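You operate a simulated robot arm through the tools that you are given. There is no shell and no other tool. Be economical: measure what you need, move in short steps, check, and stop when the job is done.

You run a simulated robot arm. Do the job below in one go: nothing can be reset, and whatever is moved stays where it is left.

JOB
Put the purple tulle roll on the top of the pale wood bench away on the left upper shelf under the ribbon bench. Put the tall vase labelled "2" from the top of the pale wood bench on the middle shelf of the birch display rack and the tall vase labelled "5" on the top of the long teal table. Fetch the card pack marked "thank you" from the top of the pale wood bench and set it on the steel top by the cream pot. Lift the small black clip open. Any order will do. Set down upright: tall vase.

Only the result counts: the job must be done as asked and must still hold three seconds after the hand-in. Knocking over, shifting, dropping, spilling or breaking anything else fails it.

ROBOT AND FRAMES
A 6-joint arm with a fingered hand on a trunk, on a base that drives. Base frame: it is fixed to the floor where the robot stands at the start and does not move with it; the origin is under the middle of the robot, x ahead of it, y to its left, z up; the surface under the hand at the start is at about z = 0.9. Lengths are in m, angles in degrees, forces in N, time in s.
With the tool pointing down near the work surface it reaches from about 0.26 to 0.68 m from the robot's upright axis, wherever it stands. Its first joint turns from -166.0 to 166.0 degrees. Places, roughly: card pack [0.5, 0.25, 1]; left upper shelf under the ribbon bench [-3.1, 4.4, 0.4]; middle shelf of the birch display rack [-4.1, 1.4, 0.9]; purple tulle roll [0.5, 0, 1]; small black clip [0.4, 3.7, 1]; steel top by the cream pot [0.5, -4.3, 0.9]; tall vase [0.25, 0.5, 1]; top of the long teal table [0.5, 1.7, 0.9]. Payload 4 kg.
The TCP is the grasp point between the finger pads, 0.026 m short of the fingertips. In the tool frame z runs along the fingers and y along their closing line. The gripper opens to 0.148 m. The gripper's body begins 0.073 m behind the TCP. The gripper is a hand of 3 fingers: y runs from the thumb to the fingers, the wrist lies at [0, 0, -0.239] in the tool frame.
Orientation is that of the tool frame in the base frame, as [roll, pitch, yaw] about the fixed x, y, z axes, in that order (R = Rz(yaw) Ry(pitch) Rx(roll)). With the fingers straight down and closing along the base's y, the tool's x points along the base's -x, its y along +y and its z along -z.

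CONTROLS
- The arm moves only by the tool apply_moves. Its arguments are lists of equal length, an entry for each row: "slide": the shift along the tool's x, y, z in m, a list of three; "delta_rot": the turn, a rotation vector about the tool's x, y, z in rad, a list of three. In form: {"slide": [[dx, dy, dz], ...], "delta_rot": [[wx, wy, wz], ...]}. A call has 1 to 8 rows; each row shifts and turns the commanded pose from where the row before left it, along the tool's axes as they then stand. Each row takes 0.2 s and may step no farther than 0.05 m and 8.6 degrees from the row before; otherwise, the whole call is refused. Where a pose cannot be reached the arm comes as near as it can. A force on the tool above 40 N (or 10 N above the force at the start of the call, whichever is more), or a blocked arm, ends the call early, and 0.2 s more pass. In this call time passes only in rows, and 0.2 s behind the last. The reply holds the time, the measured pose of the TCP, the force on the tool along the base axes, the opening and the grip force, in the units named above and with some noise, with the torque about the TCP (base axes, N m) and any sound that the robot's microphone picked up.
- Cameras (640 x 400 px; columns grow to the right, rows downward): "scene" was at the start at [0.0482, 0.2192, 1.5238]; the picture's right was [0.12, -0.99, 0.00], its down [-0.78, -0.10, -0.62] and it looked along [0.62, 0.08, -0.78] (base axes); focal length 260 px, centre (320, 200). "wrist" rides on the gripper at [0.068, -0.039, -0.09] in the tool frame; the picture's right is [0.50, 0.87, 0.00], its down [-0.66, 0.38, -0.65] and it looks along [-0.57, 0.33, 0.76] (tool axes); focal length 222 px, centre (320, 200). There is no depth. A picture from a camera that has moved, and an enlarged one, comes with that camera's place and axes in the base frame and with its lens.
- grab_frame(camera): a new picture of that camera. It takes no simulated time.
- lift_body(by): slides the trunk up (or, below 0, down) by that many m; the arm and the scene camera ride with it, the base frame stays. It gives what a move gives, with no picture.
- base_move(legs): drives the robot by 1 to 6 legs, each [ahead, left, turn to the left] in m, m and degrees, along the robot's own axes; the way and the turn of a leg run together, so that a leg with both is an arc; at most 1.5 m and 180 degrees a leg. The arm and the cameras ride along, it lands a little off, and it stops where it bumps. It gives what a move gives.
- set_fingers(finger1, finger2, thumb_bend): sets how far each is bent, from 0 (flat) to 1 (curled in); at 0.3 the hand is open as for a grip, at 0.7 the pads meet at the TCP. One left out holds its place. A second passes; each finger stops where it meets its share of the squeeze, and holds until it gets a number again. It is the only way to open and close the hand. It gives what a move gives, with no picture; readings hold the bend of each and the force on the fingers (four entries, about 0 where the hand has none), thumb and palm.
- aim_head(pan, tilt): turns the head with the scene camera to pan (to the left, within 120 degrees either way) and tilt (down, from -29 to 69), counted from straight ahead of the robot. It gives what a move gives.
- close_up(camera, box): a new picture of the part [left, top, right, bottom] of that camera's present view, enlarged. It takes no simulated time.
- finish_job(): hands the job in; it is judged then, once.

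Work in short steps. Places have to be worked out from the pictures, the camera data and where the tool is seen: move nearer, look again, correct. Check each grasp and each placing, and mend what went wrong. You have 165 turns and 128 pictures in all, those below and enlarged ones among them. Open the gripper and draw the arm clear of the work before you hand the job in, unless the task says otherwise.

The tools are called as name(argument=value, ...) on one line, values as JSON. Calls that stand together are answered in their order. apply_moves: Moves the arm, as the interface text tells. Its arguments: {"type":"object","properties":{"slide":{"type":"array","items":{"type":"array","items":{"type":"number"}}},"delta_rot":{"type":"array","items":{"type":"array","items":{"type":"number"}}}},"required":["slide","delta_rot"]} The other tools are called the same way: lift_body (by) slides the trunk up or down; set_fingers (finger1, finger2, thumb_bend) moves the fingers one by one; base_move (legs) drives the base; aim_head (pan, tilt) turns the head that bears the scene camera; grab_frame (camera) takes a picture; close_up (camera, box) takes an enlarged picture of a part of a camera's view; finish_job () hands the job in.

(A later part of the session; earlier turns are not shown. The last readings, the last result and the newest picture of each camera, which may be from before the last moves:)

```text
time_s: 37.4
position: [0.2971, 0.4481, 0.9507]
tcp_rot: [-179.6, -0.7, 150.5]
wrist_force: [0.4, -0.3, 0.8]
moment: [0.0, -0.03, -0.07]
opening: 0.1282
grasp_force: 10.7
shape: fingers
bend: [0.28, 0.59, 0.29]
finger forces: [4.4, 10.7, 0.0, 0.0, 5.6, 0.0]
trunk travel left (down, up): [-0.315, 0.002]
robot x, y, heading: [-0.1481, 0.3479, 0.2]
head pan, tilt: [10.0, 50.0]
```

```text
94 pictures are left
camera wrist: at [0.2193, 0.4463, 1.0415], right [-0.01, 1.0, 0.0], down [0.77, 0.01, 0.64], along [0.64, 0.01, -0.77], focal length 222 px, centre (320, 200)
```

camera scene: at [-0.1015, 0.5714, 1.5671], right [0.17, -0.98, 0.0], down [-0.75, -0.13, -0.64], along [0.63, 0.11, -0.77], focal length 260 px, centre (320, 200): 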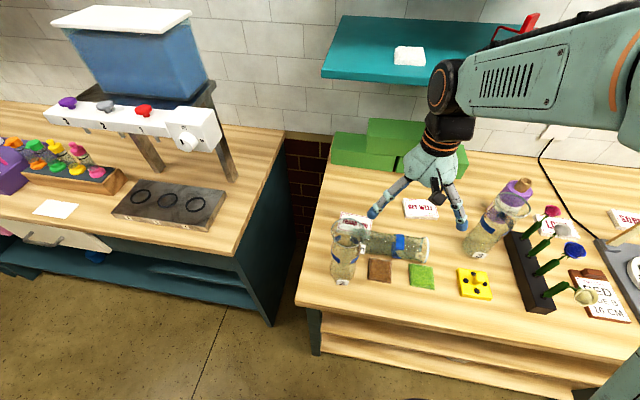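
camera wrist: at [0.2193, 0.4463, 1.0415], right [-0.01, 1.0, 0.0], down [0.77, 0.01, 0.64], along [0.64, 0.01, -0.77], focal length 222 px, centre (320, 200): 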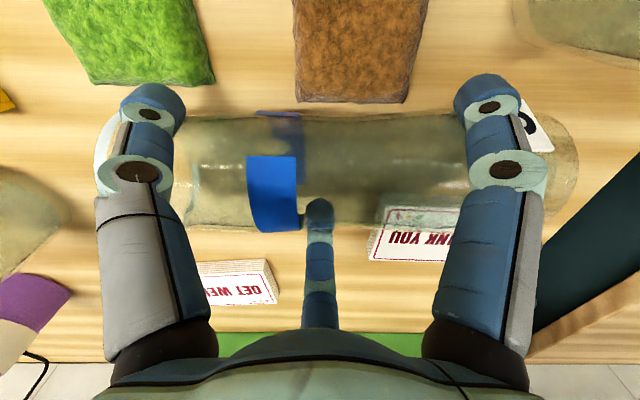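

Now a wide three-point hold. I tighten thumb and finger 1 a little.

set_fingers(finger1=0.36, finger2=0.9, thumb_bend=0.36)

```text
time_s: 38.4
position: [0.2967, 0.4479, 0.9514]
tcp_rot: [-179.6, -0.6, 150.5]
wrist_force: [-1.5, -0.4, 0.5]
moment: [0.01, 0.08, 0.04]
opening: 0.1225
grasp_force: 11.6
shape: fingers
bend: [0.3, 0.58, 0.33]
finger forces: [6.4, 10.5, 0.0, 0.1, 6.3, 0.0]
trunk travel left (down, up): [-0.315, 0.002]
robot x, y, heading: [-0.148, 0.3521, 0.1]
head pan, tilt: [10.0, 50.0]
```

Balanced: 6/6 against 10.5 N. Lift 8 cm gently and check.

apply_moves(slide=[[0, 0, -0.02], [0, 0, -0.02], [0, 0, -0.02], [0, 0, -0.02]], delta_rot=[[0, 0, 0], [0, 0, 0], [0, 0, 0], [0, 0, 0]])

grab_frame(camera="wrist")

```text
time_s: 39.4
position: [0.2968, 0.4491, 1.03]
tcp_rot: [-179.6, -0.6, 150.5]
wrist_force: [0.0, -0.1, -5.9]
moment: [-0.26, -0.01, 0.01]
opening: 0.1207
grasp_force: 11.6
shape: fingers
bend: [0.31, 0.58, 0.33]
finger forces: [5.7, 11.2, 0.0, 0.1, 6.2, 0.0]
trunk travel left (down, up): [-0.315, 0.002]
robot x, y, heading: [-0.1453, 0.3496, 0.2]
head pan, tilt: [10.0, 50.0]
```

```text
93 pictures are left
camera wrist: at [0.22, 0.4478, 1.1215], right [-0.01, 1.0, 0.0], down [0.77, 0.01, 0.64], along [0.64, 0.01, -0.77], focal length 222 px, centre (320, 200)
```

wrist: 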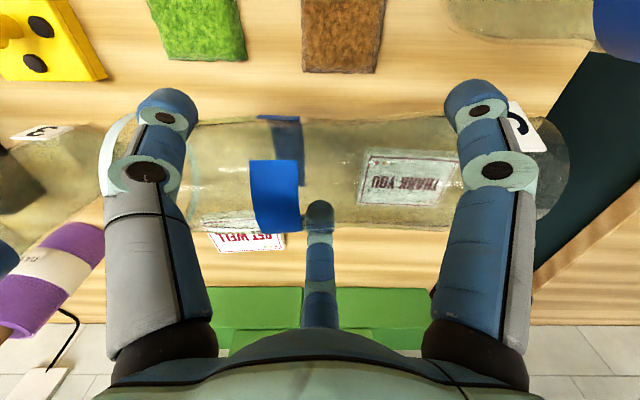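

Hold is solid. I raise it above the vases, then back the base up 0.25 m for room to turn it upright.

apply_moves(slide=[[0, 0, -0.035], [0, 0, -0.035], [0, 0, -0.035], [0, 0, -0.035], [0, 0, -0.03]], delta_rot=[[0, 0, 0], [0, 0, 0], [0, 0, 0], [0, 0, 0], [0, 0, 0]])

base_move(legs=[[-0.28, 0, 0]])

apply_moves(slide=[[0, 0, 0], [0, 0, 0], [0, 0, 0], [0, 0, 0], [0, 0, 0], [0, 0, 0], [0, 0, 0], [0, 0, 0]], delta_rot=[[0, 0, -0.14], [0, 0, -0.14], [0, 0, -0.14], [0, 0, -0.14], [0, 0, -0.14], [0, 0, -0.14], [0, 0, -0.14], [0, 0, -0.14]])

grab_frame(camera="scene")

```text
time_s: 40.6
position: [0.3015, 0.4504, 1.2008]
tcp_rot: [-179.5, -0.8, 150.5]
wrist_force: [0.8, -0.5, -5.6]
moment: [-0.26, -0.02, 0.04]
opening: 0.1195
grasp_force: 11.0
shape: fingers
bend: [0.32, 0.58, 0.33]
finger forces: [5.3, 11.0, 0.0, 0.1, 6.2, 0.0]
trunk travel left (down, up): [-0.315, 0.002]
robot x, y, heading: [-0.1455, 0.3462, 0.0]
head pan, tilt: [10.0, 50.0]
```

```text
time_s: 42.6
position: [0.0208, 0.4499, 1.2008]
tcp_rot: [-179.6, -0.5, 150.6]
wrist_force: [-0.3, -0.9, -5.6]
moment: [-0.26, -0.05, 0.0]
opening: 0.1192
grasp_force: 11.1
shape: fingers
bend: [0.32, 0.58, 0.33]
finger forces: [5.4, 10.8, 0.1, 0.0, 6.2, 0.0]
trunk travel left (down, up): [-0.315, 0.002]
robot x, y, heading: [-0.4245, 0.3502, 0.2]
head pan, tilt: [10.0, 50.0]
```

```text
time_s: 44.4
position: [0.0215, 0.4491, 1.1993]
tcp_rot: [179.7, -0.6, -145.2]
wrist_force: [0.5, 0.1, -4.8]
moment: [-0.1, -0.27, -0.02]
opening: 0.1176
grasp_force: 10.8
shape: fingers
bend: [0.32, 0.58, 0.33]
finger forces: [5.1, 11.3, 0.0, 0.0, 6.2, 0.0]
trunk travel left (down, up): [-0.315, 0.002]
robot x, y, heading: [-0.4286, 0.3485, 0.2]
head pan, tilt: [10.0, 50.0]
```

```text
92 pictures are left
camera scene: at [-0.3826, 0.5713, 1.5671], right [0.17, -0.98, 0.0], down [-0.75, -0.13, -0.64], along [0.63, 0.11, -0.77], focal length 260 px, centre (320, 200)
```

scene: 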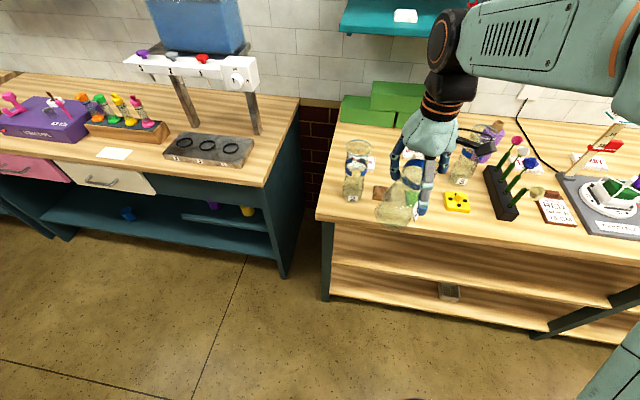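

Yaw is partway; I finish it, back up slightly, extend the arm forward, then tilt the tool forward in stages.

base_move(legs=[[-0.15, 0, 0]])

apply_moves(slide=[[0, 0, 0], [0, 0, 0], [0, 0, 0], [-0.0212, -0.0374, 0], [-0.0212, -0.0374, 0], [-0.0212, -0.0374, 0]], delta_rot=[[0, 0, -0.15], [0, 0, -0.15], [0, 0, -0.15], [0, 0, 0], [0, 0, 0], [0, 0, 0]])

apply_moves(slide=[[0, 0, 0], [0, 0, 0], [0, 0, 0], [0, 0, 0], [0, 0, 0], [0, 0, 0]], delta_rot=[[0.1243, -0.0703, 0], [0.1243, -0.0703, 0], [0.1243, -0.0703, 0], [0.1243, -0.0703, 0], [0.1243, -0.0703, 0], [0.1243, -0.0703, 0]])

grab_frame(camera="scene")

```text
time_s: 45.8
position: [-0.1283, 0.4492, 1.2002]
tcp_rot: [179.6, -0.7, -145.3]
wrist_force: [-0.3, 0.0, -4.5]
moment: [-0.09, -0.25, 0.02]
opening: 0.1177
grasp_force: 11.8
shape: fingers
bend: [0.32, 0.58, 0.33]
finger forces: [5.2, 11.3, 0.0, 0.0, 6.1, 0.0]
trunk travel left (down, up): [-0.315, 0.002]
robot x, y, heading: [-0.5784, 0.3446, 0.2]
head pan, tilt: [10.0, 50.0]
```

```text
time_s: 47.1
position: [0.0029, 0.4502, 1.1965]
tcp_rot: [179.3, -0.4, -119.6]
wrist_force: [0.6, -0.1, -5.7]
moment: [0.05, -0.24, -0.01]
opening: 0.1167
grasp_force: 11.5
shape: fingers
bend: [0.33, 0.58, 0.34]
finger forces: [5.3, 11.5, 0.1, 0.1, 6.6, 0.0]
trunk travel left (down, up): [-0.315, 0.002]
robot x, y, heading: [-0.5767, 0.3467, 0.2]
head pan, tilt: [10.0, 50.0]
```

```text
time_s: 48.5
position: [-0.0003, 0.4499, 1.1977]
tcp_rot: [-135.6, 21.7, -110.6]
wrist_force: [0.7, -0.3, -5.4]
moment: [-0.01, -0.08, -0.01]
opening: 0.1157
grasp_force: 11.9
shape: fingers
bend: [0.32, 0.58, 0.34]
finger forces: [5.4, 11.1, 0.0, 0.0, 8.5, 0.0]
trunk travel left (down, up): [-0.315, 0.002]
robot x, y, heading: [-0.5738, 0.3518, 0.2]
head pan, tilt: [10.0, 50.0]
```

```text
91 pictures are left
camera scene: at [-0.5321, 0.5711, 1.5671], right [0.18, -0.98, 0.0], down [-0.75, -0.13, -0.64], along [0.63, 0.11, -0.77], focal length 260 px, centre (320, 200)
```

scene: 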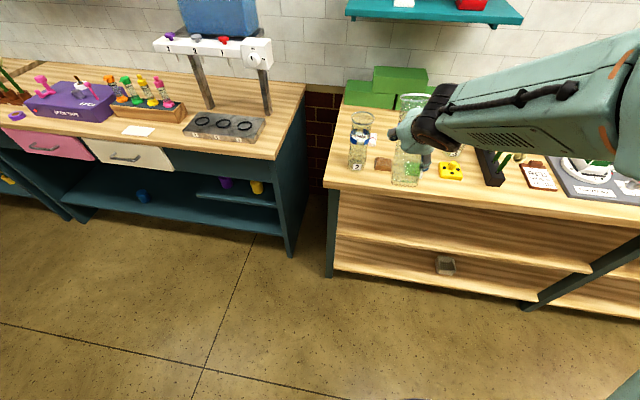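

Tilt about halfway; continuing to horizontal tool.

apply_moves(slide=[[0, 0, 0], [0, 0, 0], [0, 0, 0], [0, 0, 0], [0, 0, 0]], delta_rot=[[0.1243, -0.0703, 0], [0.1243, -0.0703, 0], [0.1243, -0.0703, 0], [0.1243, -0.0703, 0], [0.1243, -0.0703, 0]])

aim_head(pan=0, tilt=25)

grab_frame(camera="scene")

grab_frame(camera="wrist")

```text
time_s: 49.8
position: [0.0008, 0.4511, 1.1975]
tcp_rot: [-90.9, 29.5, -90.2]
wrist_force: [0.5, 0.0, -5.3]
moment: [0.02, 0.11, 0.01]
opening: 0.1154
grasp_force: 10.9
shape: fingers
bend: [0.31, 0.58, 0.35]
finger forces: [5.3, 10.7, 0.0, 0.1, 5.0, 0.0]
trunk travel left (down, up): [-0.315, 0.002]
robot x, y, heading: [-0.5776, 0.349, 0.1]
head pan, tilt: [10.0, 50.0]
```

```text
time_s: 50.6
position: [0.0013, 0.4514, 1.1989]
tcp_rot: [-91.0, 29.5, -90.5]
wrist_force: [-0.1, 0.5, -5.8]
moment: [0.04, 0.12, 0.0]
opening: 0.1157
grasp_force: 10.4
shape: fingers
bend: [0.31, 0.58, 0.35]
finger forces: [5.3, 10.7, 0.1, 0.0, 5.1, 0.0]
trunk travel left (down, up): [-0.315, 0.002]
robot x, y, heading: [-0.577, 0.3489, 0.0]
head pan, tilt: [0.0, 25.0]
```

```text
90 pictures are left
camera scene: at [-0.5152, 0.5578, 1.6045], right [0.0, -1.0, 0.0], down [-0.42, 0.0, -0.91], along [0.91, 0.0, -0.42], focal length 260 px, centre (320, 200)
```

scene: 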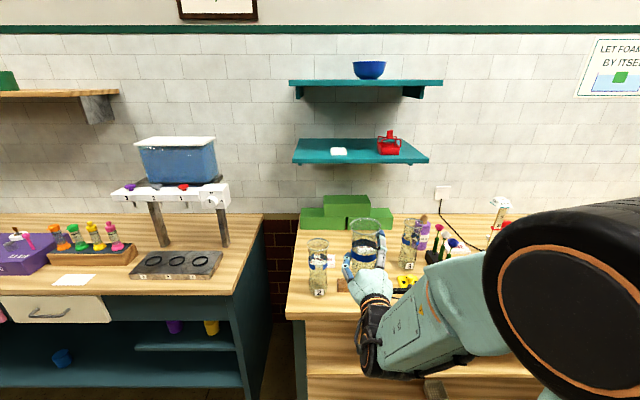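

```text
89 pictures are left
camera wrist: at [-0.0906, 0.3713, 1.1998], right [-0.01, -0.01, -1.0], down [-0.65, 0.76, 0.0], along [0.76, 0.65, -0.02], focal length 222 px, centre (320, 200)
```

wrist: 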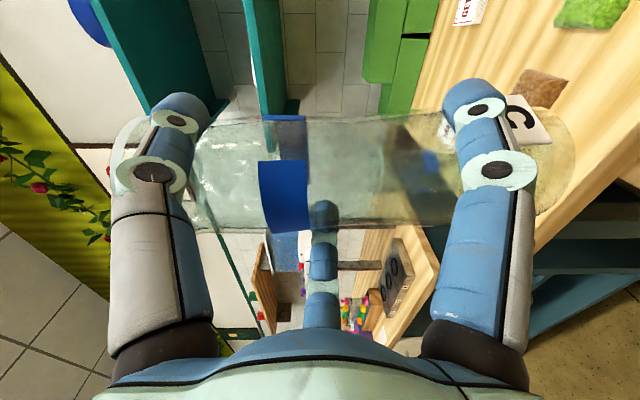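

Vase 5 is upright and firmly held. I drive left along the teal table and look at its top.

base_move(legs=[[0, 1.1, 0]])

aim_head(pan=0, tilt=38)

grab_frame(camera="scene")

```text
time_s: 60.6
position: [0.0006, 1.5512, 1.1987]
tcp_rot: [-91.0, 29.5, -90.6]
wrist_force: [-0.3, 1.1, -5.0]
moment: [0.07, 0.13, 0.03]
opening: 0.1157
grasp_force: 10.3
shape: fingers
bend: [0.31, 0.58, 0.35]
finger forces: [5.1, 10.6, 0.1, 0.1, 5.0, 0.0]
trunk travel left (down, up): [-0.315, 0.002]
robot x, y, heading: [-0.5764, 1.4503, 0.1]
head pan, tilt: [0.0, 25.0]
```

```text
time_s: 61.3
position: [-0.001, 1.5519, 1.1983]
tcp_rot: [-90.9, 29.5, -90.6]
wrist_force: [0.7, 0.0, -6.3]
moment: [0.01, 0.1, 0.01]
opening: 0.1155
grasp_force: 11.3
shape: fingers
bend: [0.31, 0.58, 0.35]
finger forces: [5.2, 10.7, 0.0, 0.0, 5.0, 0.0]
trunk travel left (down, up): [-0.315, 0.002]
robot x, y, heading: [-0.5791, 1.4499, -0.2]
head pan, tilt: [0.0, 38.0]
```

```text
88 pictures are left
camera scene: at [-0.521, 1.6597, 1.5843], right [0.0, -1.0, 0.0], down [-0.62, 0.0, -0.79], along [0.79, 0.0, -0.62], focal length 260 px, centre (320, 200)
```

scene: 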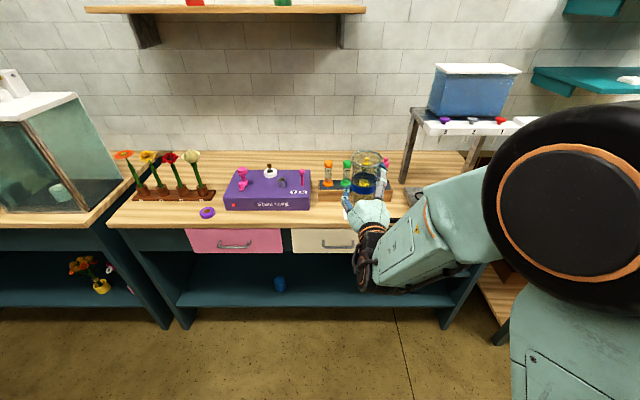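

Free spot seen in front of the flower rack at about (0.27, 2.28), left of the purple ring. I drive left there first.

base_move(legs=[[0, 0.74, 0]])

aim_head(pan=0, tilt=45)

grab_frame(camera="scene")

```text
time_s: 68.3
position: [-0.0064, 2.3013, 1.1982]
tcp_rot: [-90.9, 29.5, -89.6]
wrist_force: [0.9, -0.3, -5.2]
moment: [0.01, 0.12, 0.01]
opening: 0.1154
grasp_force: 10.5
shape: fingers
bend: [0.31, 0.58, 0.35]
finger forces: [5.2, 10.7, 0.0, 0.0, 5.0, 0.0]
trunk travel left (down, up): [-0.315, 0.002]
robot x, y, heading: [-0.5855, 2.1922, 0.8]
head pan, tilt: [0.0, 38.0]
```

```text
time_s: 68.9
position: [-0.0073, 2.3011, 1.198]
tcp_rot: [-90.9, 29.6, -89.6]
wrist_force: [-0.9, 0.5, -5.6]
moment: [0.04, 0.11, -0.02]
opening: 0.1157
grasp_force: 10.8
shape: fingers
bend: [0.31, 0.58, 0.35]
finger forces: [5.2, 10.8, 0.1, 0.1, 5.1, 0.1]
trunk travel left (down, up): [-0.315, 0.002]
robot x, y, heading: [-0.5819, 2.1928, 0.8]
head pan, tilt: [0.0, 45.0]
```

```text
87 pictures are left
camera scene: at [-0.5349, 2.4008, 1.574], right [0.02, -1.0, 0.0], down [-0.71, -0.01, -0.71], along [0.71, 0.01, -0.71], focal length 260 px, centre (320, 200)
```

scene: 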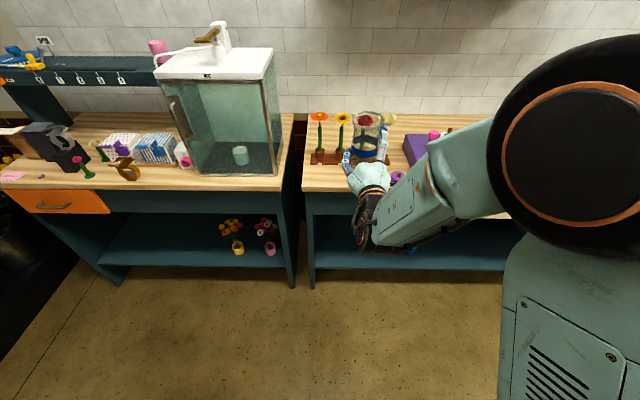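

Spot is clear: ring to the right, rack behind. I drive forward 0.27 m.

base_move(legs=[[0.27, 0, -0.8]])

grab_frame(camera="scene")

grab_frame(camera="wrist")

```text
time_s: 70.8
position: [0.2606, 2.2956, 1.1965]
tcp_rot: [-91.1, 29.4, -90.5]
wrist_force: [-0.4, -0.4, -5.3]
moment: [0.05, 0.1, 0.0]
opening: 0.1157
grasp_force: 10.5
shape: fingers
bend: [0.31, 0.58, 0.35]
finger forces: [5.2, 10.7, 0.1, 0.0, 5.1, 0.0]
trunk travel left (down, up): [-0.315, 0.002]
robot x, y, heading: [-0.3162, 2.1888, 0.4]
head pan, tilt: [0.0, 45.0]
```

```text
86 pictures are left
camera scene: at [-0.2653, 2.4028, 1.5739], right [0.0, -1.0, 0.0], down [-0.71, 0.0, -0.71], along [0.71, 0.0, -0.71], focal length 260 px, centre (320, 200)
```

scene: 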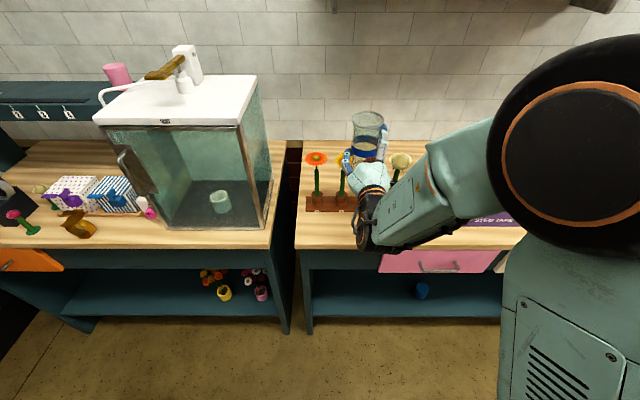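

```text
85 pictures are left
camera wrist: at [0.1701, 2.2171, 1.1992], right [-0.01, -0.01, -1.0], down [-0.66, 0.76, 0.0], along [0.76, 0.66, -0.02], focal length 222 px, centre (320, 200)
```

wrist: 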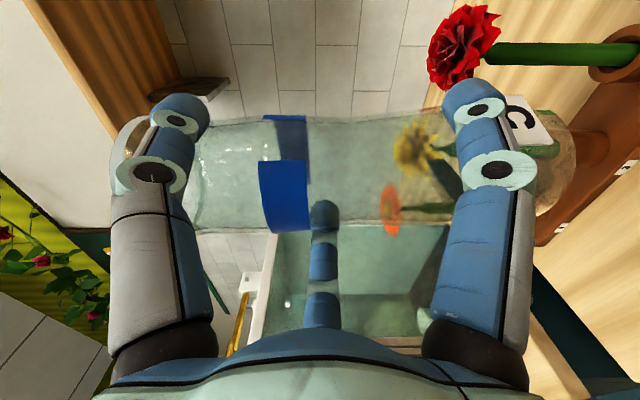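

Clearances look fine. I lower toward the table, quick part first.

apply_moves(slide=[[0.0147, 0.0261, 0], [0.0147, 0.0261, 0], [0.0147, 0.0261, 0], [0.0147, 0.0261, 0], [0.0098, 0.0174, 0]], delta_rot=[[0, 0, 0], [0, 0, 0], [0, 0, 0], [0, 0, 0], [0, 0, 0]])

close_up(camera="scene", box=[280, 100, 480, 280])

grab_frame(camera="wrist")

```text
time_s: 72.0
position: [0.2603, 2.2966, 1.0588]
tcp_rot: [-90.8, 29.5, -90.3]
wrist_force: [-0.4, -0.2, -5.9]
moment: [0.0, 0.1, 0.0]
opening: 0.1156
grasp_force: 10.4
shape: fingers
bend: [0.31, 0.58, 0.35]
finger forces: [5.3, 10.9, 0.0, 0.0, 5.1, 0.0]
trunk travel left (down, up): [-0.315, 0.002]
robot x, y, heading: [-0.3162, 2.1905, 0.2]
head pan, tilt: [0.0, 45.0]
```

```text
2.22 times, centred on (380, 190) of scene
camera zoom: at [-0.2653, 2.4028, 1.574], right [0.0, -1.0, 0.0], down [-0.71, 0.0, -0.71], along [0.71, 0.0, -0.71], focal length 579 px, centre (187, 222)
```

zoom: 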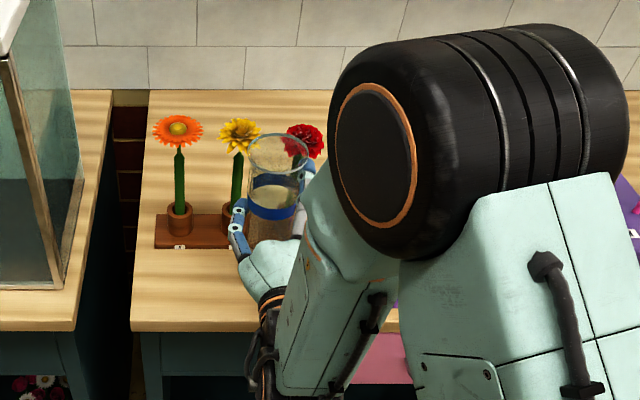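

```text
83 pictures are left
camera wrist: at [0.1691, 2.2168, 1.0596], right [-0.01, -0.01, -1.0], down [-0.66, 0.76, 0.0], along [0.76, 0.66, -0.02], focal length 222 px, centre (320, 200)
```

wrist: 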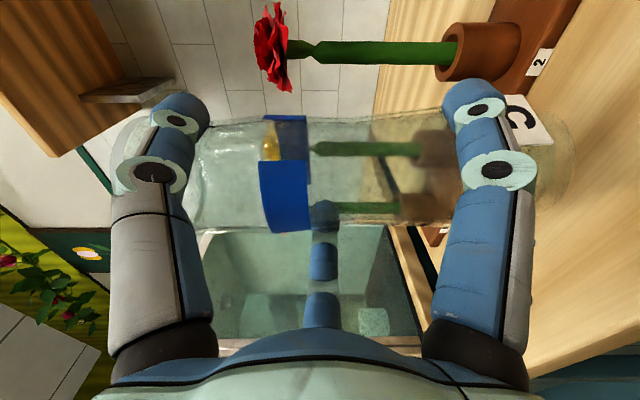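

Clear of the flowers. I continue down in small steps watching the vertical force.

apply_moves(slide=[[0.0049, 0.0087, 0], [0.0049, 0.0087, 0], [0.0039, 0.007, 0]], delta_rot=[[0, 0, 0], [0, 0, 0], [0, 0, 0]])

apply_moves(slide=[[0.003, 0.0052, 0]], delta_rot=[[0, 0, 0]])

apply_moves(slide=[[0.003, 0.0052, 0]], delta_rot=[[0, 0, 0]])

```text
time_s: 72.8
position: [0.2581, 2.2976, 1.0296]
tcp_rot: [-90.9, 29.4, -90.3]
wrist_force: [0.4, 0.1, -5.7]
moment: [0.05, 0.12, -0.04]
opening: 0.1156
grasp_force: 10.7
shape: fingers
bend: [0.31, 0.58, 0.35]
finger forces: [5.2, 10.9, 0.1, 0.0, 5.2, 0.0]
trunk travel left (down, up): [-0.315, 0.002]
robot x, y, heading: [-0.3153, 2.1925, 0.4]
head pan, tilt: [0.0, 45.0]
```

```text
time_s: 73.2
position: [0.2584, 2.2982, 1.0244]
tcp_rot: [-90.9, 29.6, -90.3]
wrist_force: [-0.2, 0.0, -5.1]
moment: [0.04, 0.1, 0.02]
opening: 0.1154
grasp_force: 10.1
shape: fingers
bend: [0.31, 0.58, 0.35]
finger forces: [5.3, 10.7, 0.0, 0.0, 5.1, 0.1]
trunk travel left (down, up): [-0.315, 0.002]
robot x, y, heading: [-0.3196, 2.1951, 0.3]
head pan, tilt: [0.0, 45.0]
```

```text
time_s: 73.6
position: [0.2575, 2.2957, 1.0177]
tcp_rot: [-90.8, 29.5, -90.3]
wrist_force: [-0.3, 0.2, -0.8]
moment: [0.03, 0.16, 0.0]
opening: 0.1153
grasp_force: 10.7
shape: fingers
bend: [0.32, 0.58, 0.34]
finger forces: [5.4, 10.6, 0.0, 0.0, 6.1, 0.0]
trunk travel left (down, up): [-0.315, 0.002]
robot x, y, heading: [-0.3149, 2.1897, 0.4]
head pan, tilt: [0.0, 45.0]
```

Table contact (weight now carried). I press 2 mm more and release: finger 2 first, then the other pair.

apply_moves(slide=[[0.001, 0.0017, 0]], delta_rot=[[0, 0, 0]])

set_fingers(finger2=0.4)

set_fingers(finger1=0.15, finger2=0.2, thumb_bend=0.15)

grab_frame(camera="wrist")

```text
time_s: 74.0
position: [0.2583, 2.2953, 1.0171]
tcp_rot: [-90.9, 29.4, -90.4]
wrist_force: [-1.6, -0.9, 3.7]
moment: [0.0, 0.28, 0.04]
opening: 0.1154
grasp_force: 11.5
shape: fingers
bend: [0.33, 0.58, 0.34]
finger forces: [5.4, 10.5, 0.1, 0.0, 7.0, 0.0]
trunk travel left (down, up): [-0.315, 0.002]
robot x, y, heading: [-0.3133, 2.1924, 0.2]
head pan, tilt: [0.0, 45.0]
```

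```text
time_s: 75.0
position: [0.2596, 2.2962, 1.0163]
tcp_rot: [-91.0, 29.5, -90.3]
wrist_force: [0.1, 0.5, 0.1]
moment: [-0.02, 0.0, -0.04]
opening: 0.1089
grasp_force: 0.3
shape: fingers
bend: [0.36, 0.4, 0.36]
finger forces: [0.4, 0.1, 0.0, 0.0, 0.1, 0.0]
trunk travel left (down, up): [-0.315, 0.002]
robot x, y, heading: [-0.318, 2.1941, 0.3]
head pan, tilt: [0.0, 45.0]
```

```text
time_s: 76.0
position: [0.2579, 2.2955, 1.0171]
tcp_rot: [-90.8, 29.4, -90.3]
wrist_force: [0.0, 0.0, -0.1]
moment: [-0.02, 0.0, 0.02]
opening: 0.1561
grasp_force: 0.1
shape: fingers
bend: [0.15, 0.2, 0.15]
finger forces: [0.1, 0.1, 0.1, 0.0, 0.0, 0.0]
trunk travel left (down, up): [-0.315, 0.002]
robot x, y, heading: [-0.3175, 2.1939, 0.3]
head pan, tilt: [0.0, 45.0]
```

```text
82 pictures are left
camera wrist: at [0.1671, 2.2169, 1.018], right [-0.01, -0.01, -1.0], down [-0.66, 0.76, 0.0], along [0.76, 0.66, -0.02], focal length 222 px, centre (320, 200)
```

wrist: 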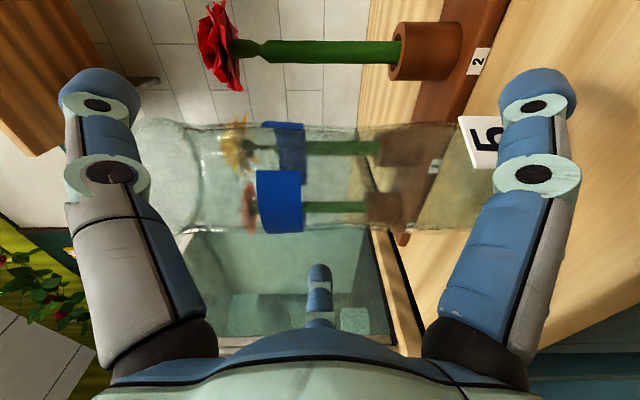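

The vase stands free between the open fingers. I withdraw straight back.

apply_moves(slide=[[0, 0, -0.03], [0, 0, -0.04], [0, 0, -0.04], [0, 0, -0.04]], delta_rot=[[0, 0, 0], [0, 0, 0], [0, 0, 0], [0, 0, 0]])

base_move(legs=[[-0.25, 0, 0]])

grab_frame(camera="scene")

```text
time_s: 77.0
position: [0.1205, 2.3018, 1.0083]
tcp_rot: [-90.8, 29.4, -90.3]
wrist_force: [1.3, 0.2, 0.1]
moment: [-0.01, 0.01, -0.04]
opening: 0.1563
grasp_force: 0.0
shape: fingers
bend: [0.15, 0.2, 0.15]
finger forces: [0.1, 0.0, 0.0, 0.0, 0.0, 0.0]
out of reach, approached as far as the arm can: row 4
trunk travel left (down, up): [-0.315, 0.002]
robot x, y, heading: [-0.3167, 2.193, 0.3]
head pan, tilt: [0.0, 45.0]
```

```text
time_s: 78.8
position: [-0.1239, 2.3013, 1.0089]
tcp_rot: [-90.8, 29.5, -90.2]
wrist_force: [-0.8, -0.5, 0.7]
moment: [0.03, -0.01, -0.02]
opening: 0.1563
grasp_force: 0.0
shape: fingers
bend: [0.15, 0.2, 0.15]
finger forces: [0.1, 0.0, 0.1, 0.1, 0.0, 0.0]
trunk travel left (down, up): [-0.315, 0.002]
robot x, y, heading: [-0.5604, 2.1907, 0.3]
head pan, tilt: [0.0, 45.0]
```

```text
81 pictures are left
camera scene: at [-0.511, 2.4018, 1.5742], right [0.0, -1.0, 0.0], down [-0.71, 0.0, -0.71], along [0.71, 0.0, -0.71], focal length 260 px, centre (320, 200)
```

scene: 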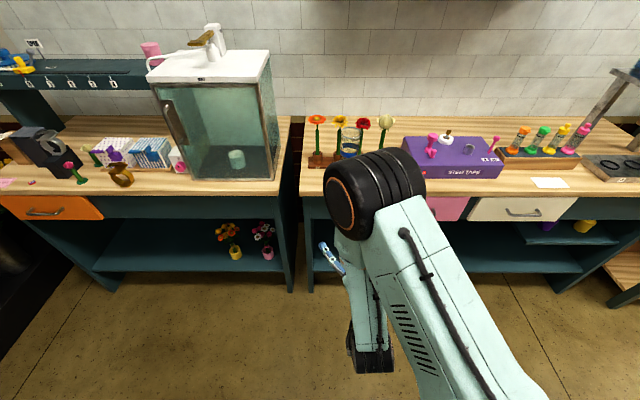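

Vase 5 stands on the teal table. Next the clip: I drive left and look.

base_move(legs=[[0, 1.2, 0]])

aim_head(pan=5, tilt=40)

grab_frame(camera="scene")

```text
time_s: 89.5
position: [-0.1339, 3.4985, 1.0072]
tcp_rot: [-90.8, 29.5, -89.7]
wrist_force: [0.0, 0.2, -0.2]
moment: [-0.01, 0.01, 0.0]
opening: 0.1562
grasp_force: 0.0
shape: fingers
bend: [0.15, 0.2, 0.15]
finger forces: [0.0, 0.0, 0.0, 0.0, 0.0, 0.0]
trunk travel left (down, up): [-0.315, 0.002]
robot x, y, heading: [-0.5683, 3.3854, 1.0]
head pan, tilt: [0.0, 45.0]
```

```text
time_s: 90.2
position: [-0.1361, 3.498, 1.0086]
tcp_rot: [-90.7, 29.5, -89.6]
wrist_force: [0.3, -0.1, 0.2]
moment: [-0.01, 0.01, 0.0]
opening: 0.1562
grasp_force: 0.1
shape: fingers
bend: [0.15, 0.2, 0.15]
finger forces: [0.1, 0.0, 0.0, 0.1, 0.1, 0.1]
trunk travel left (down, up): [-0.315, 0.002]
robot x, y, heading: [-0.5735, 3.3868, 0.9]
head pan, tilt: [5.0, 40.0]
```

```text
80 pictures are left
camera scene: at [-0.5206, 3.6014, 1.5813], right [0.1, -0.99, 0.0], down [-0.64, -0.07, -0.77], along [0.76, 0.08, -0.64], focal length 260 px, centre (320, 200)
```

scene: 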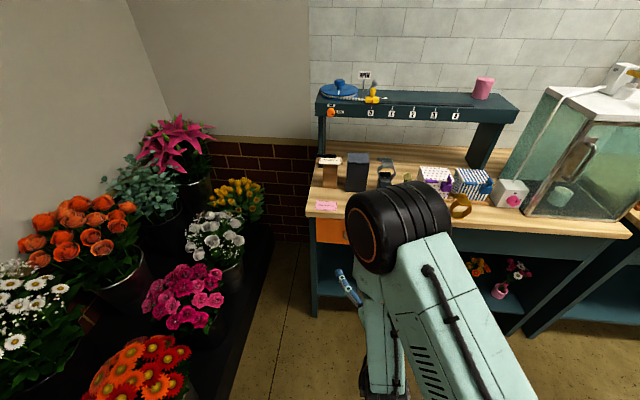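

I zoom on the end of this counter to find the clip.

close_up(camera="scene", box=[300, 120, 540, 240])

```text
2.67 times, centred on (420, 180) of scene
camera zoom: at [-0.5206, 3.6014, 1.5813], right [0.1, -0.99, 0.0], down [-0.64, -0.07, -0.77], along [0.76, 0.08, -0.64], focal length 694 px, centre (53, 253)
```

zoom: 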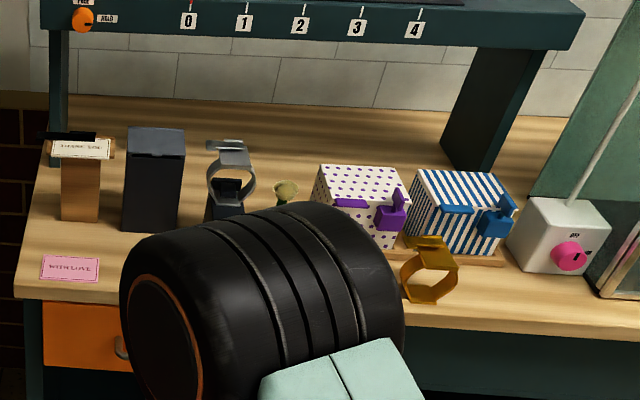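

The small black clip seems to sit on the wooden post at about (0.4, 3.68, 1.04). I return the hand to pointing down to see it better.

apply_moves(slide=[[-0.0221, -0.0392, 0], [-0.0221, -0.0392, 0], [-0.0221, -0.0392, 0], [0, 0, 0], [0, 0, 0], [0, 0, 0], [0, 0, 0], [0, 0, 0]], delta_rot=[[0, 0, 0], [0, 0, 0], [0, 0, 0], [-0.1243, 0.0703, 0], [-0.1243, 0.0703, 0], [-0.1243, 0.0703, 0], [-0.1243, 0.0703, 0], [-0.1243, 0.0703, 0]])

apply_moves(slide=[[0, 0, 0], [0, 0, 0], [0, 0, 0], [0, 0, 0], [0, 0, 0], [0, 0, 0]], delta_rot=[[-0.1243, 0.0703, 0], [-0.1243, 0.0703, 0], [-0.1243, 0.0703, 0], [-0.1243, 0.0703, 0], [-0.1243, 0.0703, 0], [-0.1243, 0.0703, 0]])

base_move(legs=[[0.25, 0.0, -1]])

aim_head(pan=0, tilt=45)

grab_frame(camera="scene")

grab_frame(camera="wrist")

```text
time_s: 92.0
position: [-0.0949, 3.5205, 1.1273]
tcp_rot: [-135.7, 21.6, -109.8]
wrist_force: [-0.7, 0.3, 0.1]
moment: [-0.05, 0.0, -0.01]
opening: 0.1563
grasp_force: 0.1
shape: fingers
bend: [0.15, 0.2, 0.15]
finger forces: [0.0, 0.0, 0.1, 0.0, 0.0, 0.1]
out of reach, approached as far as the arm can: row 1, 2, 3
trunk travel left (down, up): [-0.315, 0.002]
robot x, y, heading: [-0.5709, 3.3827, 0.6]
head pan, tilt: [5.0, 40.0]
```

```text
time_s: 93.4
position: [-0.0946, 3.52, 1.1261]
tcp_rot: [179.3, -0.4, -118.8]
wrist_force: [0.5, 0.4, 0.5]
moment: [0.04, 0.05, 0.0]
opening: 0.1564
grasp_force: 0.0
shape: fingers
bend: [0.15, 0.2, 0.15]
finger forces: [0.0, 0.0, 0.0, 0.0, 0.1, 0.0]
trunk travel left (down, up): [-0.315, 0.002]
robot x, y, heading: [-0.5704, 3.3813, 0.9]
head pan, tilt: [5.0, 40.0]
```

```text
time_s: 95.2
position: [0.1575, 3.5135, 1.1273]
tcp_rot: [179.2, -0.5, -119.5]
wrist_force: [0.2, 0.9, -0.4]
moment: [-0.01, 0.02, 0.02]
opening: 0.1563
grasp_force: 0.1
shape: fingers
bend: [0.15, 0.2, 0.15]
finger forces: [0.1, 0.0, 0.1, 0.0, 0.0, 0.1]
trunk travel left (down, up): [-0.315, 0.002]
robot x, y, heading: [-0.3187, 3.383, 0.4]
head pan, tilt: [5.0, 40.0]
```

```text
time_s: 95.9
position: [0.1574, 3.5139, 1.1262]
tcp_rot: [179.4, -0.5, -119.6]
wrist_force: [0.4, -0.3, -0.3]
moment: [0.03, -0.01, 0.01]
opening: 0.1563
grasp_force: 0.1
shape: fingers
bend: [0.15, 0.2, 0.15]
finger forces: [0.0, 0.1, 0.0, 0.0, 0.0, 0.0]
trunk travel left (down, up): [-0.315, 0.002]
robot x, y, heading: [-0.3185, 3.3863, 0.3]
head pan, tilt: [0.0, 45.0]
```

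```text
78 pictures are left
camera scene: at [-0.2708, 3.5951, 1.5741], right [0.0, -1.0, 0.0], down [-0.71, 0.0, -0.71], along [0.71, 0.0, -0.71], focal length 260 px, centre (320, 200)
```

scene: 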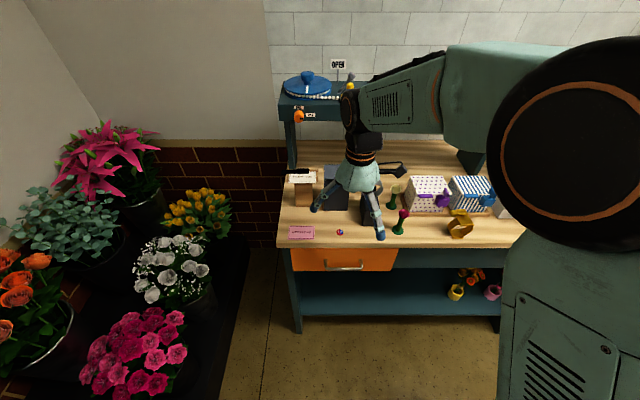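

```text
77 pictures are left
camera wrist: at [0.1576, 3.4355, 1.217], right [-1.0, -0.01, 0.01], down [0.0, 0.76, 0.65], along [-0.01, 0.65, -0.76], focal length 222 px, centre (320, 200)
```

wrist: 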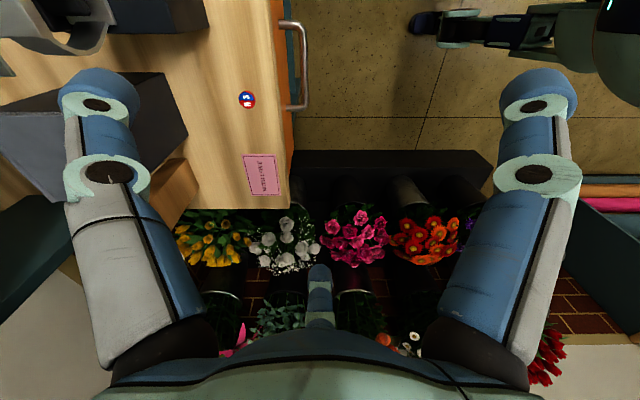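

I zoom on the post and black clip.

close_up(camera="scene", box=[270, 150, 430, 250])

```text
4.00 times, centred on (350, 200) of scene
camera zoom: at [-0.2708, 3.5951, 1.5741], right [0.0, -1.0, 0.0], down [-0.71, 0.0, -0.71], along [0.71, 0.0, -0.71], focal length 1042 px, centre (200, 200)
```

zoom: 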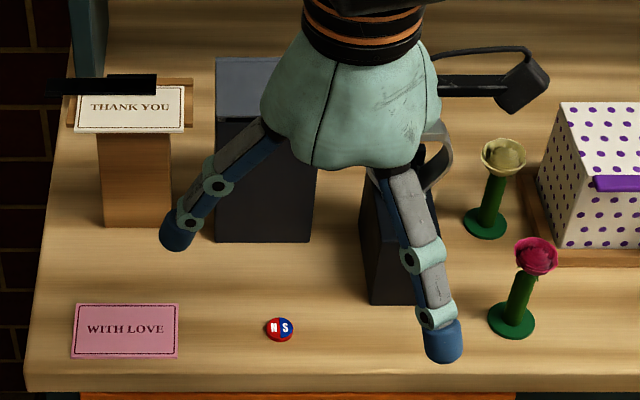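

The clip is a black bar over the card on the post, overhanging the left side (y≈3.63–3.72, x≈0.41, z≈1.03). I bring the wrist camera near for a better look.

apply_moves(slide=[[-0.0263, -0.033, -0.01], [-0.0263, -0.033, -0.01], [-0.0263, -0.033, -0.005], [-0.0263, -0.033, 0], [-0.0263, -0.033, 0]], delta_rot=[[0, 0, 0], [0, 0, 0], [0, 0, 0], [0, 0, 0], [0, 0, 0]])

grab_frame(camera="wrist")

close_up(camera="scene", box=[270, 120, 430, 220])

```text
time_s: 97.1
position: [0.3368, 3.5403, 1.1483]
tcp_rot: [179.3, -0.5, -119.6]
wrist_force: [-0.2, 0.4, 0.0]
moment: [-0.01, -0.02, -0.01]
opening: 0.1564
grasp_force: 0.2
shape: fingers
bend: [0.15, 0.2, 0.15]
finger forces: [0.1, 0.1, 0.1, 0.0, 0.0, 0.1]
out of reach, approached as far as the arm can: row 5
trunk travel left (down, up): [-0.315, 0.002]
robot x, y, heading: [-0.3201, 3.3875, -0.2]
head pan, tilt: [0.0, 45.0]
```

```text
75 pictures are left
camera wrist: at [0.3383, 3.4619, 1.2393], right [-1.0, -0.01, 0.01], down [0.0, 0.76, 0.65], along [-0.01, 0.65, -0.76], focal length 222 px, centre (320, 200)
```

wrist: 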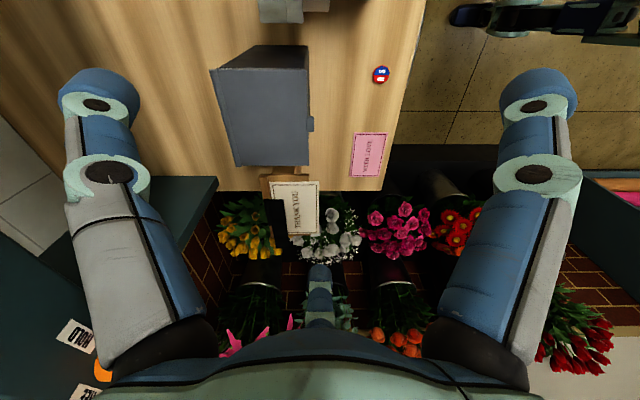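

```text
4.00 times, centred on (350, 170) of scene
camera zoom: at [-0.2721, 3.5948, 1.5742], right [0.0, -1.0, 0.0], down [-0.71, 0.0, -0.71], along [0.71, 0.0, -0.71], focal length 1042 px, centre (200, 320)
```

zoom: 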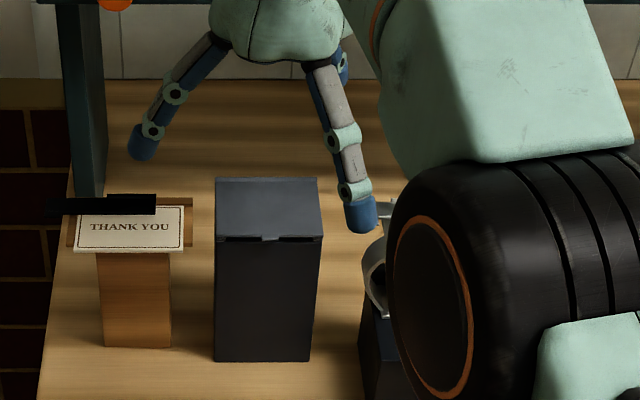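

close_up(camera="wrist", box=[200, 130, 360, 250])

close_up(camera="scene", box=[275, 160, 325, 195])

```text
3.33 times, centred on (280, 190) of wrist
camera zoom: at [0.3383, 3.4619, 1.2393], right [-1.0, -0.01, 0.01], down [0.0, 0.76, 0.65], along [-0.01, 0.65, -0.76], focal length 740 px, centre (453, 233)
```

zoom: 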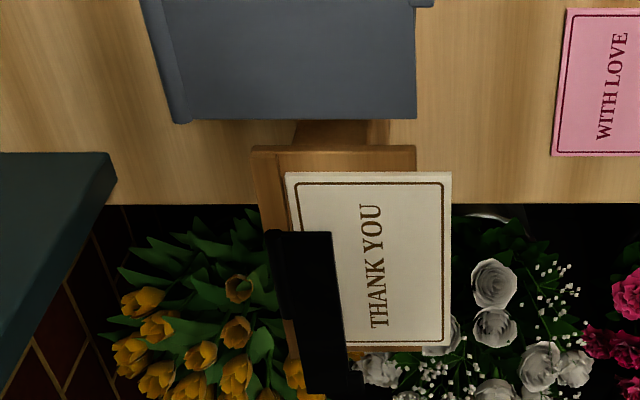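

```text
11.43 times, centred on (300, 178) of scene
camera zoom: at [-0.2721, 3.5948, 1.5742], right [0.0, -1.0, 0.0], down [-0.71, 0.0, -0.71], along [0.71, 0.0, -0.71], focal length 2976 px, centre (549, 457)
```

zoom: 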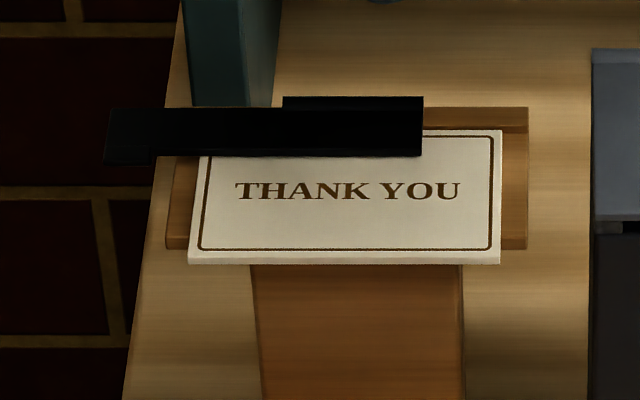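

The flap pivots at its back edge and overhangs the plate on the left (end at ≈(0.385, 3.716), z≈1.04). I'll use one finger, tool horizontal, to lift the overhang from below. First I retract and re-orient.

apply_moves(slide=[[0.0245, 0.0433, 0], [0.0245, 0.0433, 0], [0.0245, 0.0433, 0], [0, 0, 0], [0, 0, 0], [0, 0, 0], [0, 0, 0]], delta_rot=[[0, 0, 0], [0, 0, 0], [0, 0, 0], [0, 0, 0.131], [0, 0, 0.131], [0, 0, 0.131], [0, 0, 0.131]])

base_move(legs=[[-0.1, 0.1, 0]])

apply_moves(slide=[[0, 0, 0], [0, 0, 0], [0, 0, 0], [0, 0, 0], [0, 0, 0], [0, 0, 0], [0, 0, 0], [0, 0, 0]], delta_rot=[[0.0713, -0.1235, 0], [0.0713, -0.1235, 0], [0.0713, -0.1235, 0], [0.0713, -0.1235, 0], [0.0713, -0.1235, 0], [0.0713, -0.1235, 0], [0.0713, -0.1235, 0], [0.0713, -0.1235, 0]])

apply_moves(slide=[[0, 0, 0], [0, 0, 0], [0, 0, 0]], delta_rot=[[0.0713, -0.1235, 0], [0.0713, -0.1235, 0], [0.0713, -0.1235, 0]])

set_fingers(finger1=0.35, finger2=0.1, thumb_bend=0.1)

grab_frame(camera="wrist")

grab_frame(camera="scene")

```text
time_s: 98.7
position: [0.1913, 3.544, 1.1508]
tcp_rot: [179.5, -0.6, -149.8]
wrist_force: [-0.2, -0.9, -0.1]
moment: [0.01, 0.0, 0.0]
opening: 0.1564
grasp_force: 0.0
shape: fingers
bend: [0.15, 0.2, 0.15]
finger forces: [0.0, 0.1, 0.1, 0.0, 0.1, 0.0]
trunk travel left (down, up): [-0.315, 0.002]
robot x, y, heading: [-0.3225, 3.3838, -0.1]
head pan, tilt: [0.0, 45.0]
```

```text
time_s: 100.2
position: [0.0894, 3.6426, 1.1513]
tcp_rot: [179.7, -0.6, -149.8]
wrist_force: [0.1, 0.5, 0.7]
moment: [-0.02, -0.03, 0.02]
opening: 0.1563
grasp_force: 0.0
shape: fingers
bend: [0.15, 0.2, 0.15]
finger forces: [0.0, 0.1, 0.0, 0.0, 0.0, 0.0]
trunk travel left (down, up): [-0.315, 0.002]
robot x, y, heading: [-0.4228, 3.4813, -0.2]
head pan, tilt: [0.0, 45.0]
```

```text
time_s: 102.0
position: [0.0883, 3.6423, 1.1507]
tcp_rot: [-133.3, 51.5, -126.2]
wrist_force: [-0.2, -0.1, 0.2]
moment: [0.03, 0.01, 0.01]
opening: 0.1565
grasp_force: 0.0
shape: fingers
bend: [0.15, 0.2, 0.15]
finger forces: [0.1, 0.0, 0.1, 0.0, 0.0, 0.0]
trunk travel left (down, up): [-0.315, 0.002]
robot x, y, heading: [-0.424, 3.4861, -0.2]
head pan, tilt: [0.0, 45.0]
```

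```text
time_s: 102.8
position: [0.0892, 3.6436, 1.1502]
tcp_rot: [-91.5, 60.0, -91.1]
wrist_force: [-0.6, 0.5, 0.1]
moment: [0.0, 0.01, 0.0]
opening: 0.1565
grasp_force: 0.1
shape: fingers
bend: [0.15, 0.2, 0.15]
finger forces: [0.1, 0.0, 0.0, 0.1, 0.0, 0.1]
trunk travel left (down, up): [-0.315, 0.002]
robot x, y, heading: [-0.4206, 3.4834, -0.0]
head pan, tilt: [0.0, 45.0]
```

```text
time_s: 103.8
position: [0.0898, 3.6414, 1.1505]
tcp_rot: [-91.6, 60.0, -91.1]
wrist_force: [0.2, 0.2, 0.5]
moment: [0.03, 0.01, -0.01]
opening: 0.1401
grasp_force: 0.2
shape: fingers
bend: [0.35, 0.1, 0.1]
finger forces: [0.0, 0.1, 0.0, 0.0, 0.1, 0.1]
trunk travel left (down, up): [-0.315, 0.002]
robot x, y, heading: [-0.4227, 3.4867, 0.0]
head pan, tilt: [0.0, 45.0]
```

```text
71 pictures are left
camera wrist: at [-0.0027, 3.5734, 1.1125], right [-0.01, 0.5, -0.87], down [-0.65, 0.65, 0.39], along [0.76, 0.57, 0.32], focal length 222 px, centre (320, 200)
```

wrist: 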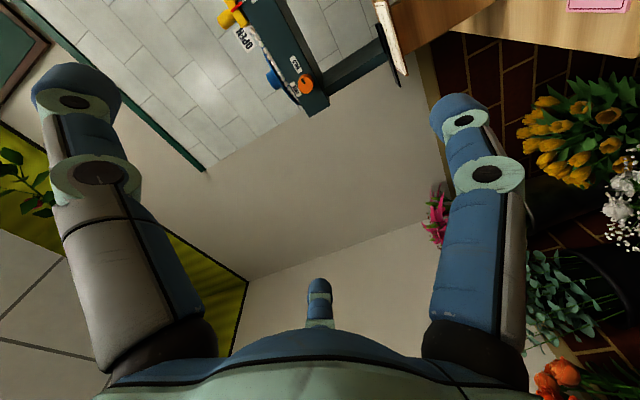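

```text
70 pictures are left
camera scene: at [-0.3725, 3.695, 1.574], right [0.0, -1.0, 0.0], down [-0.71, 0.0, -0.71], along [0.71, 0.0, -0.71], focal length 260 px, centre (320, 200)
```

scene: 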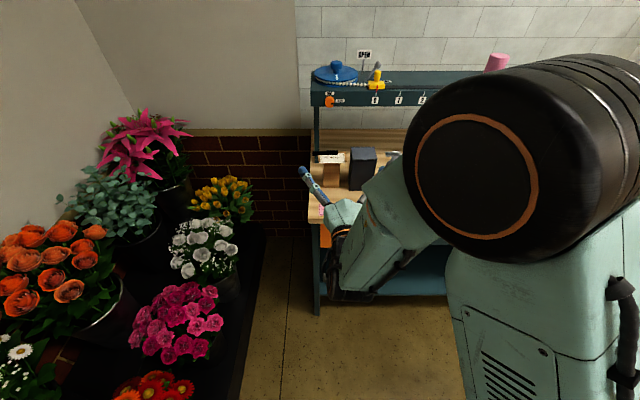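

Finger 1 now points down as the lifter (tip ≈ 0.078 below the TCP axis, 0.024 ahead). I zoom on the clip in the wrist view for accurate alignment.

close_up(camera="wrist", box=[340, 0, 500, 110])

close_up(camera="scene", box=[285, 130, 385, 210])

```text
3.64 times, centred on (420, 55) of wrist
camera zoom: at [-0.0027, 3.5734, 1.1125], right [-0.01, 0.5, -0.87], down [-0.65, 0.65, 0.39], along [0.76, 0.57, 0.32], focal length 808 px, centre (-44, 727)
```

zoom: 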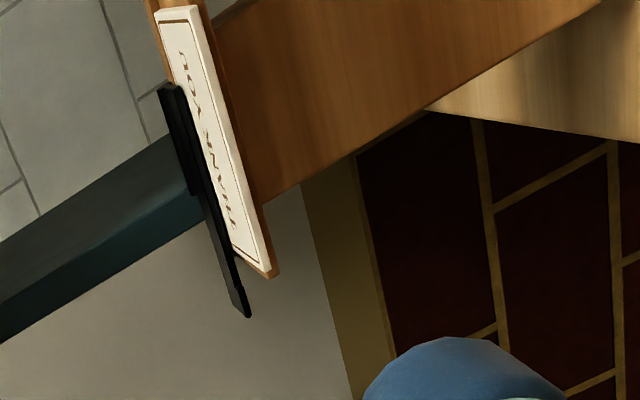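

```text
5.00 times, centred on (335, 170) of scene
camera zoom: at [-0.3725, 3.695, 1.574], right [0.0, -1.0, 0.0], down [-0.71, 0.0, -0.71], along [0.71, 0.0, -0.71], focal length 1302 px, centre (245, 350)
```

zoom: 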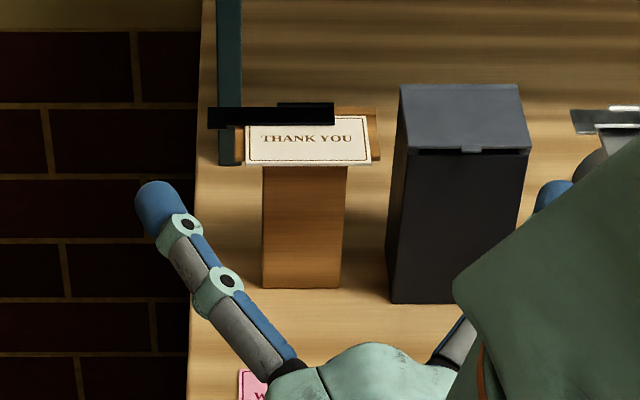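

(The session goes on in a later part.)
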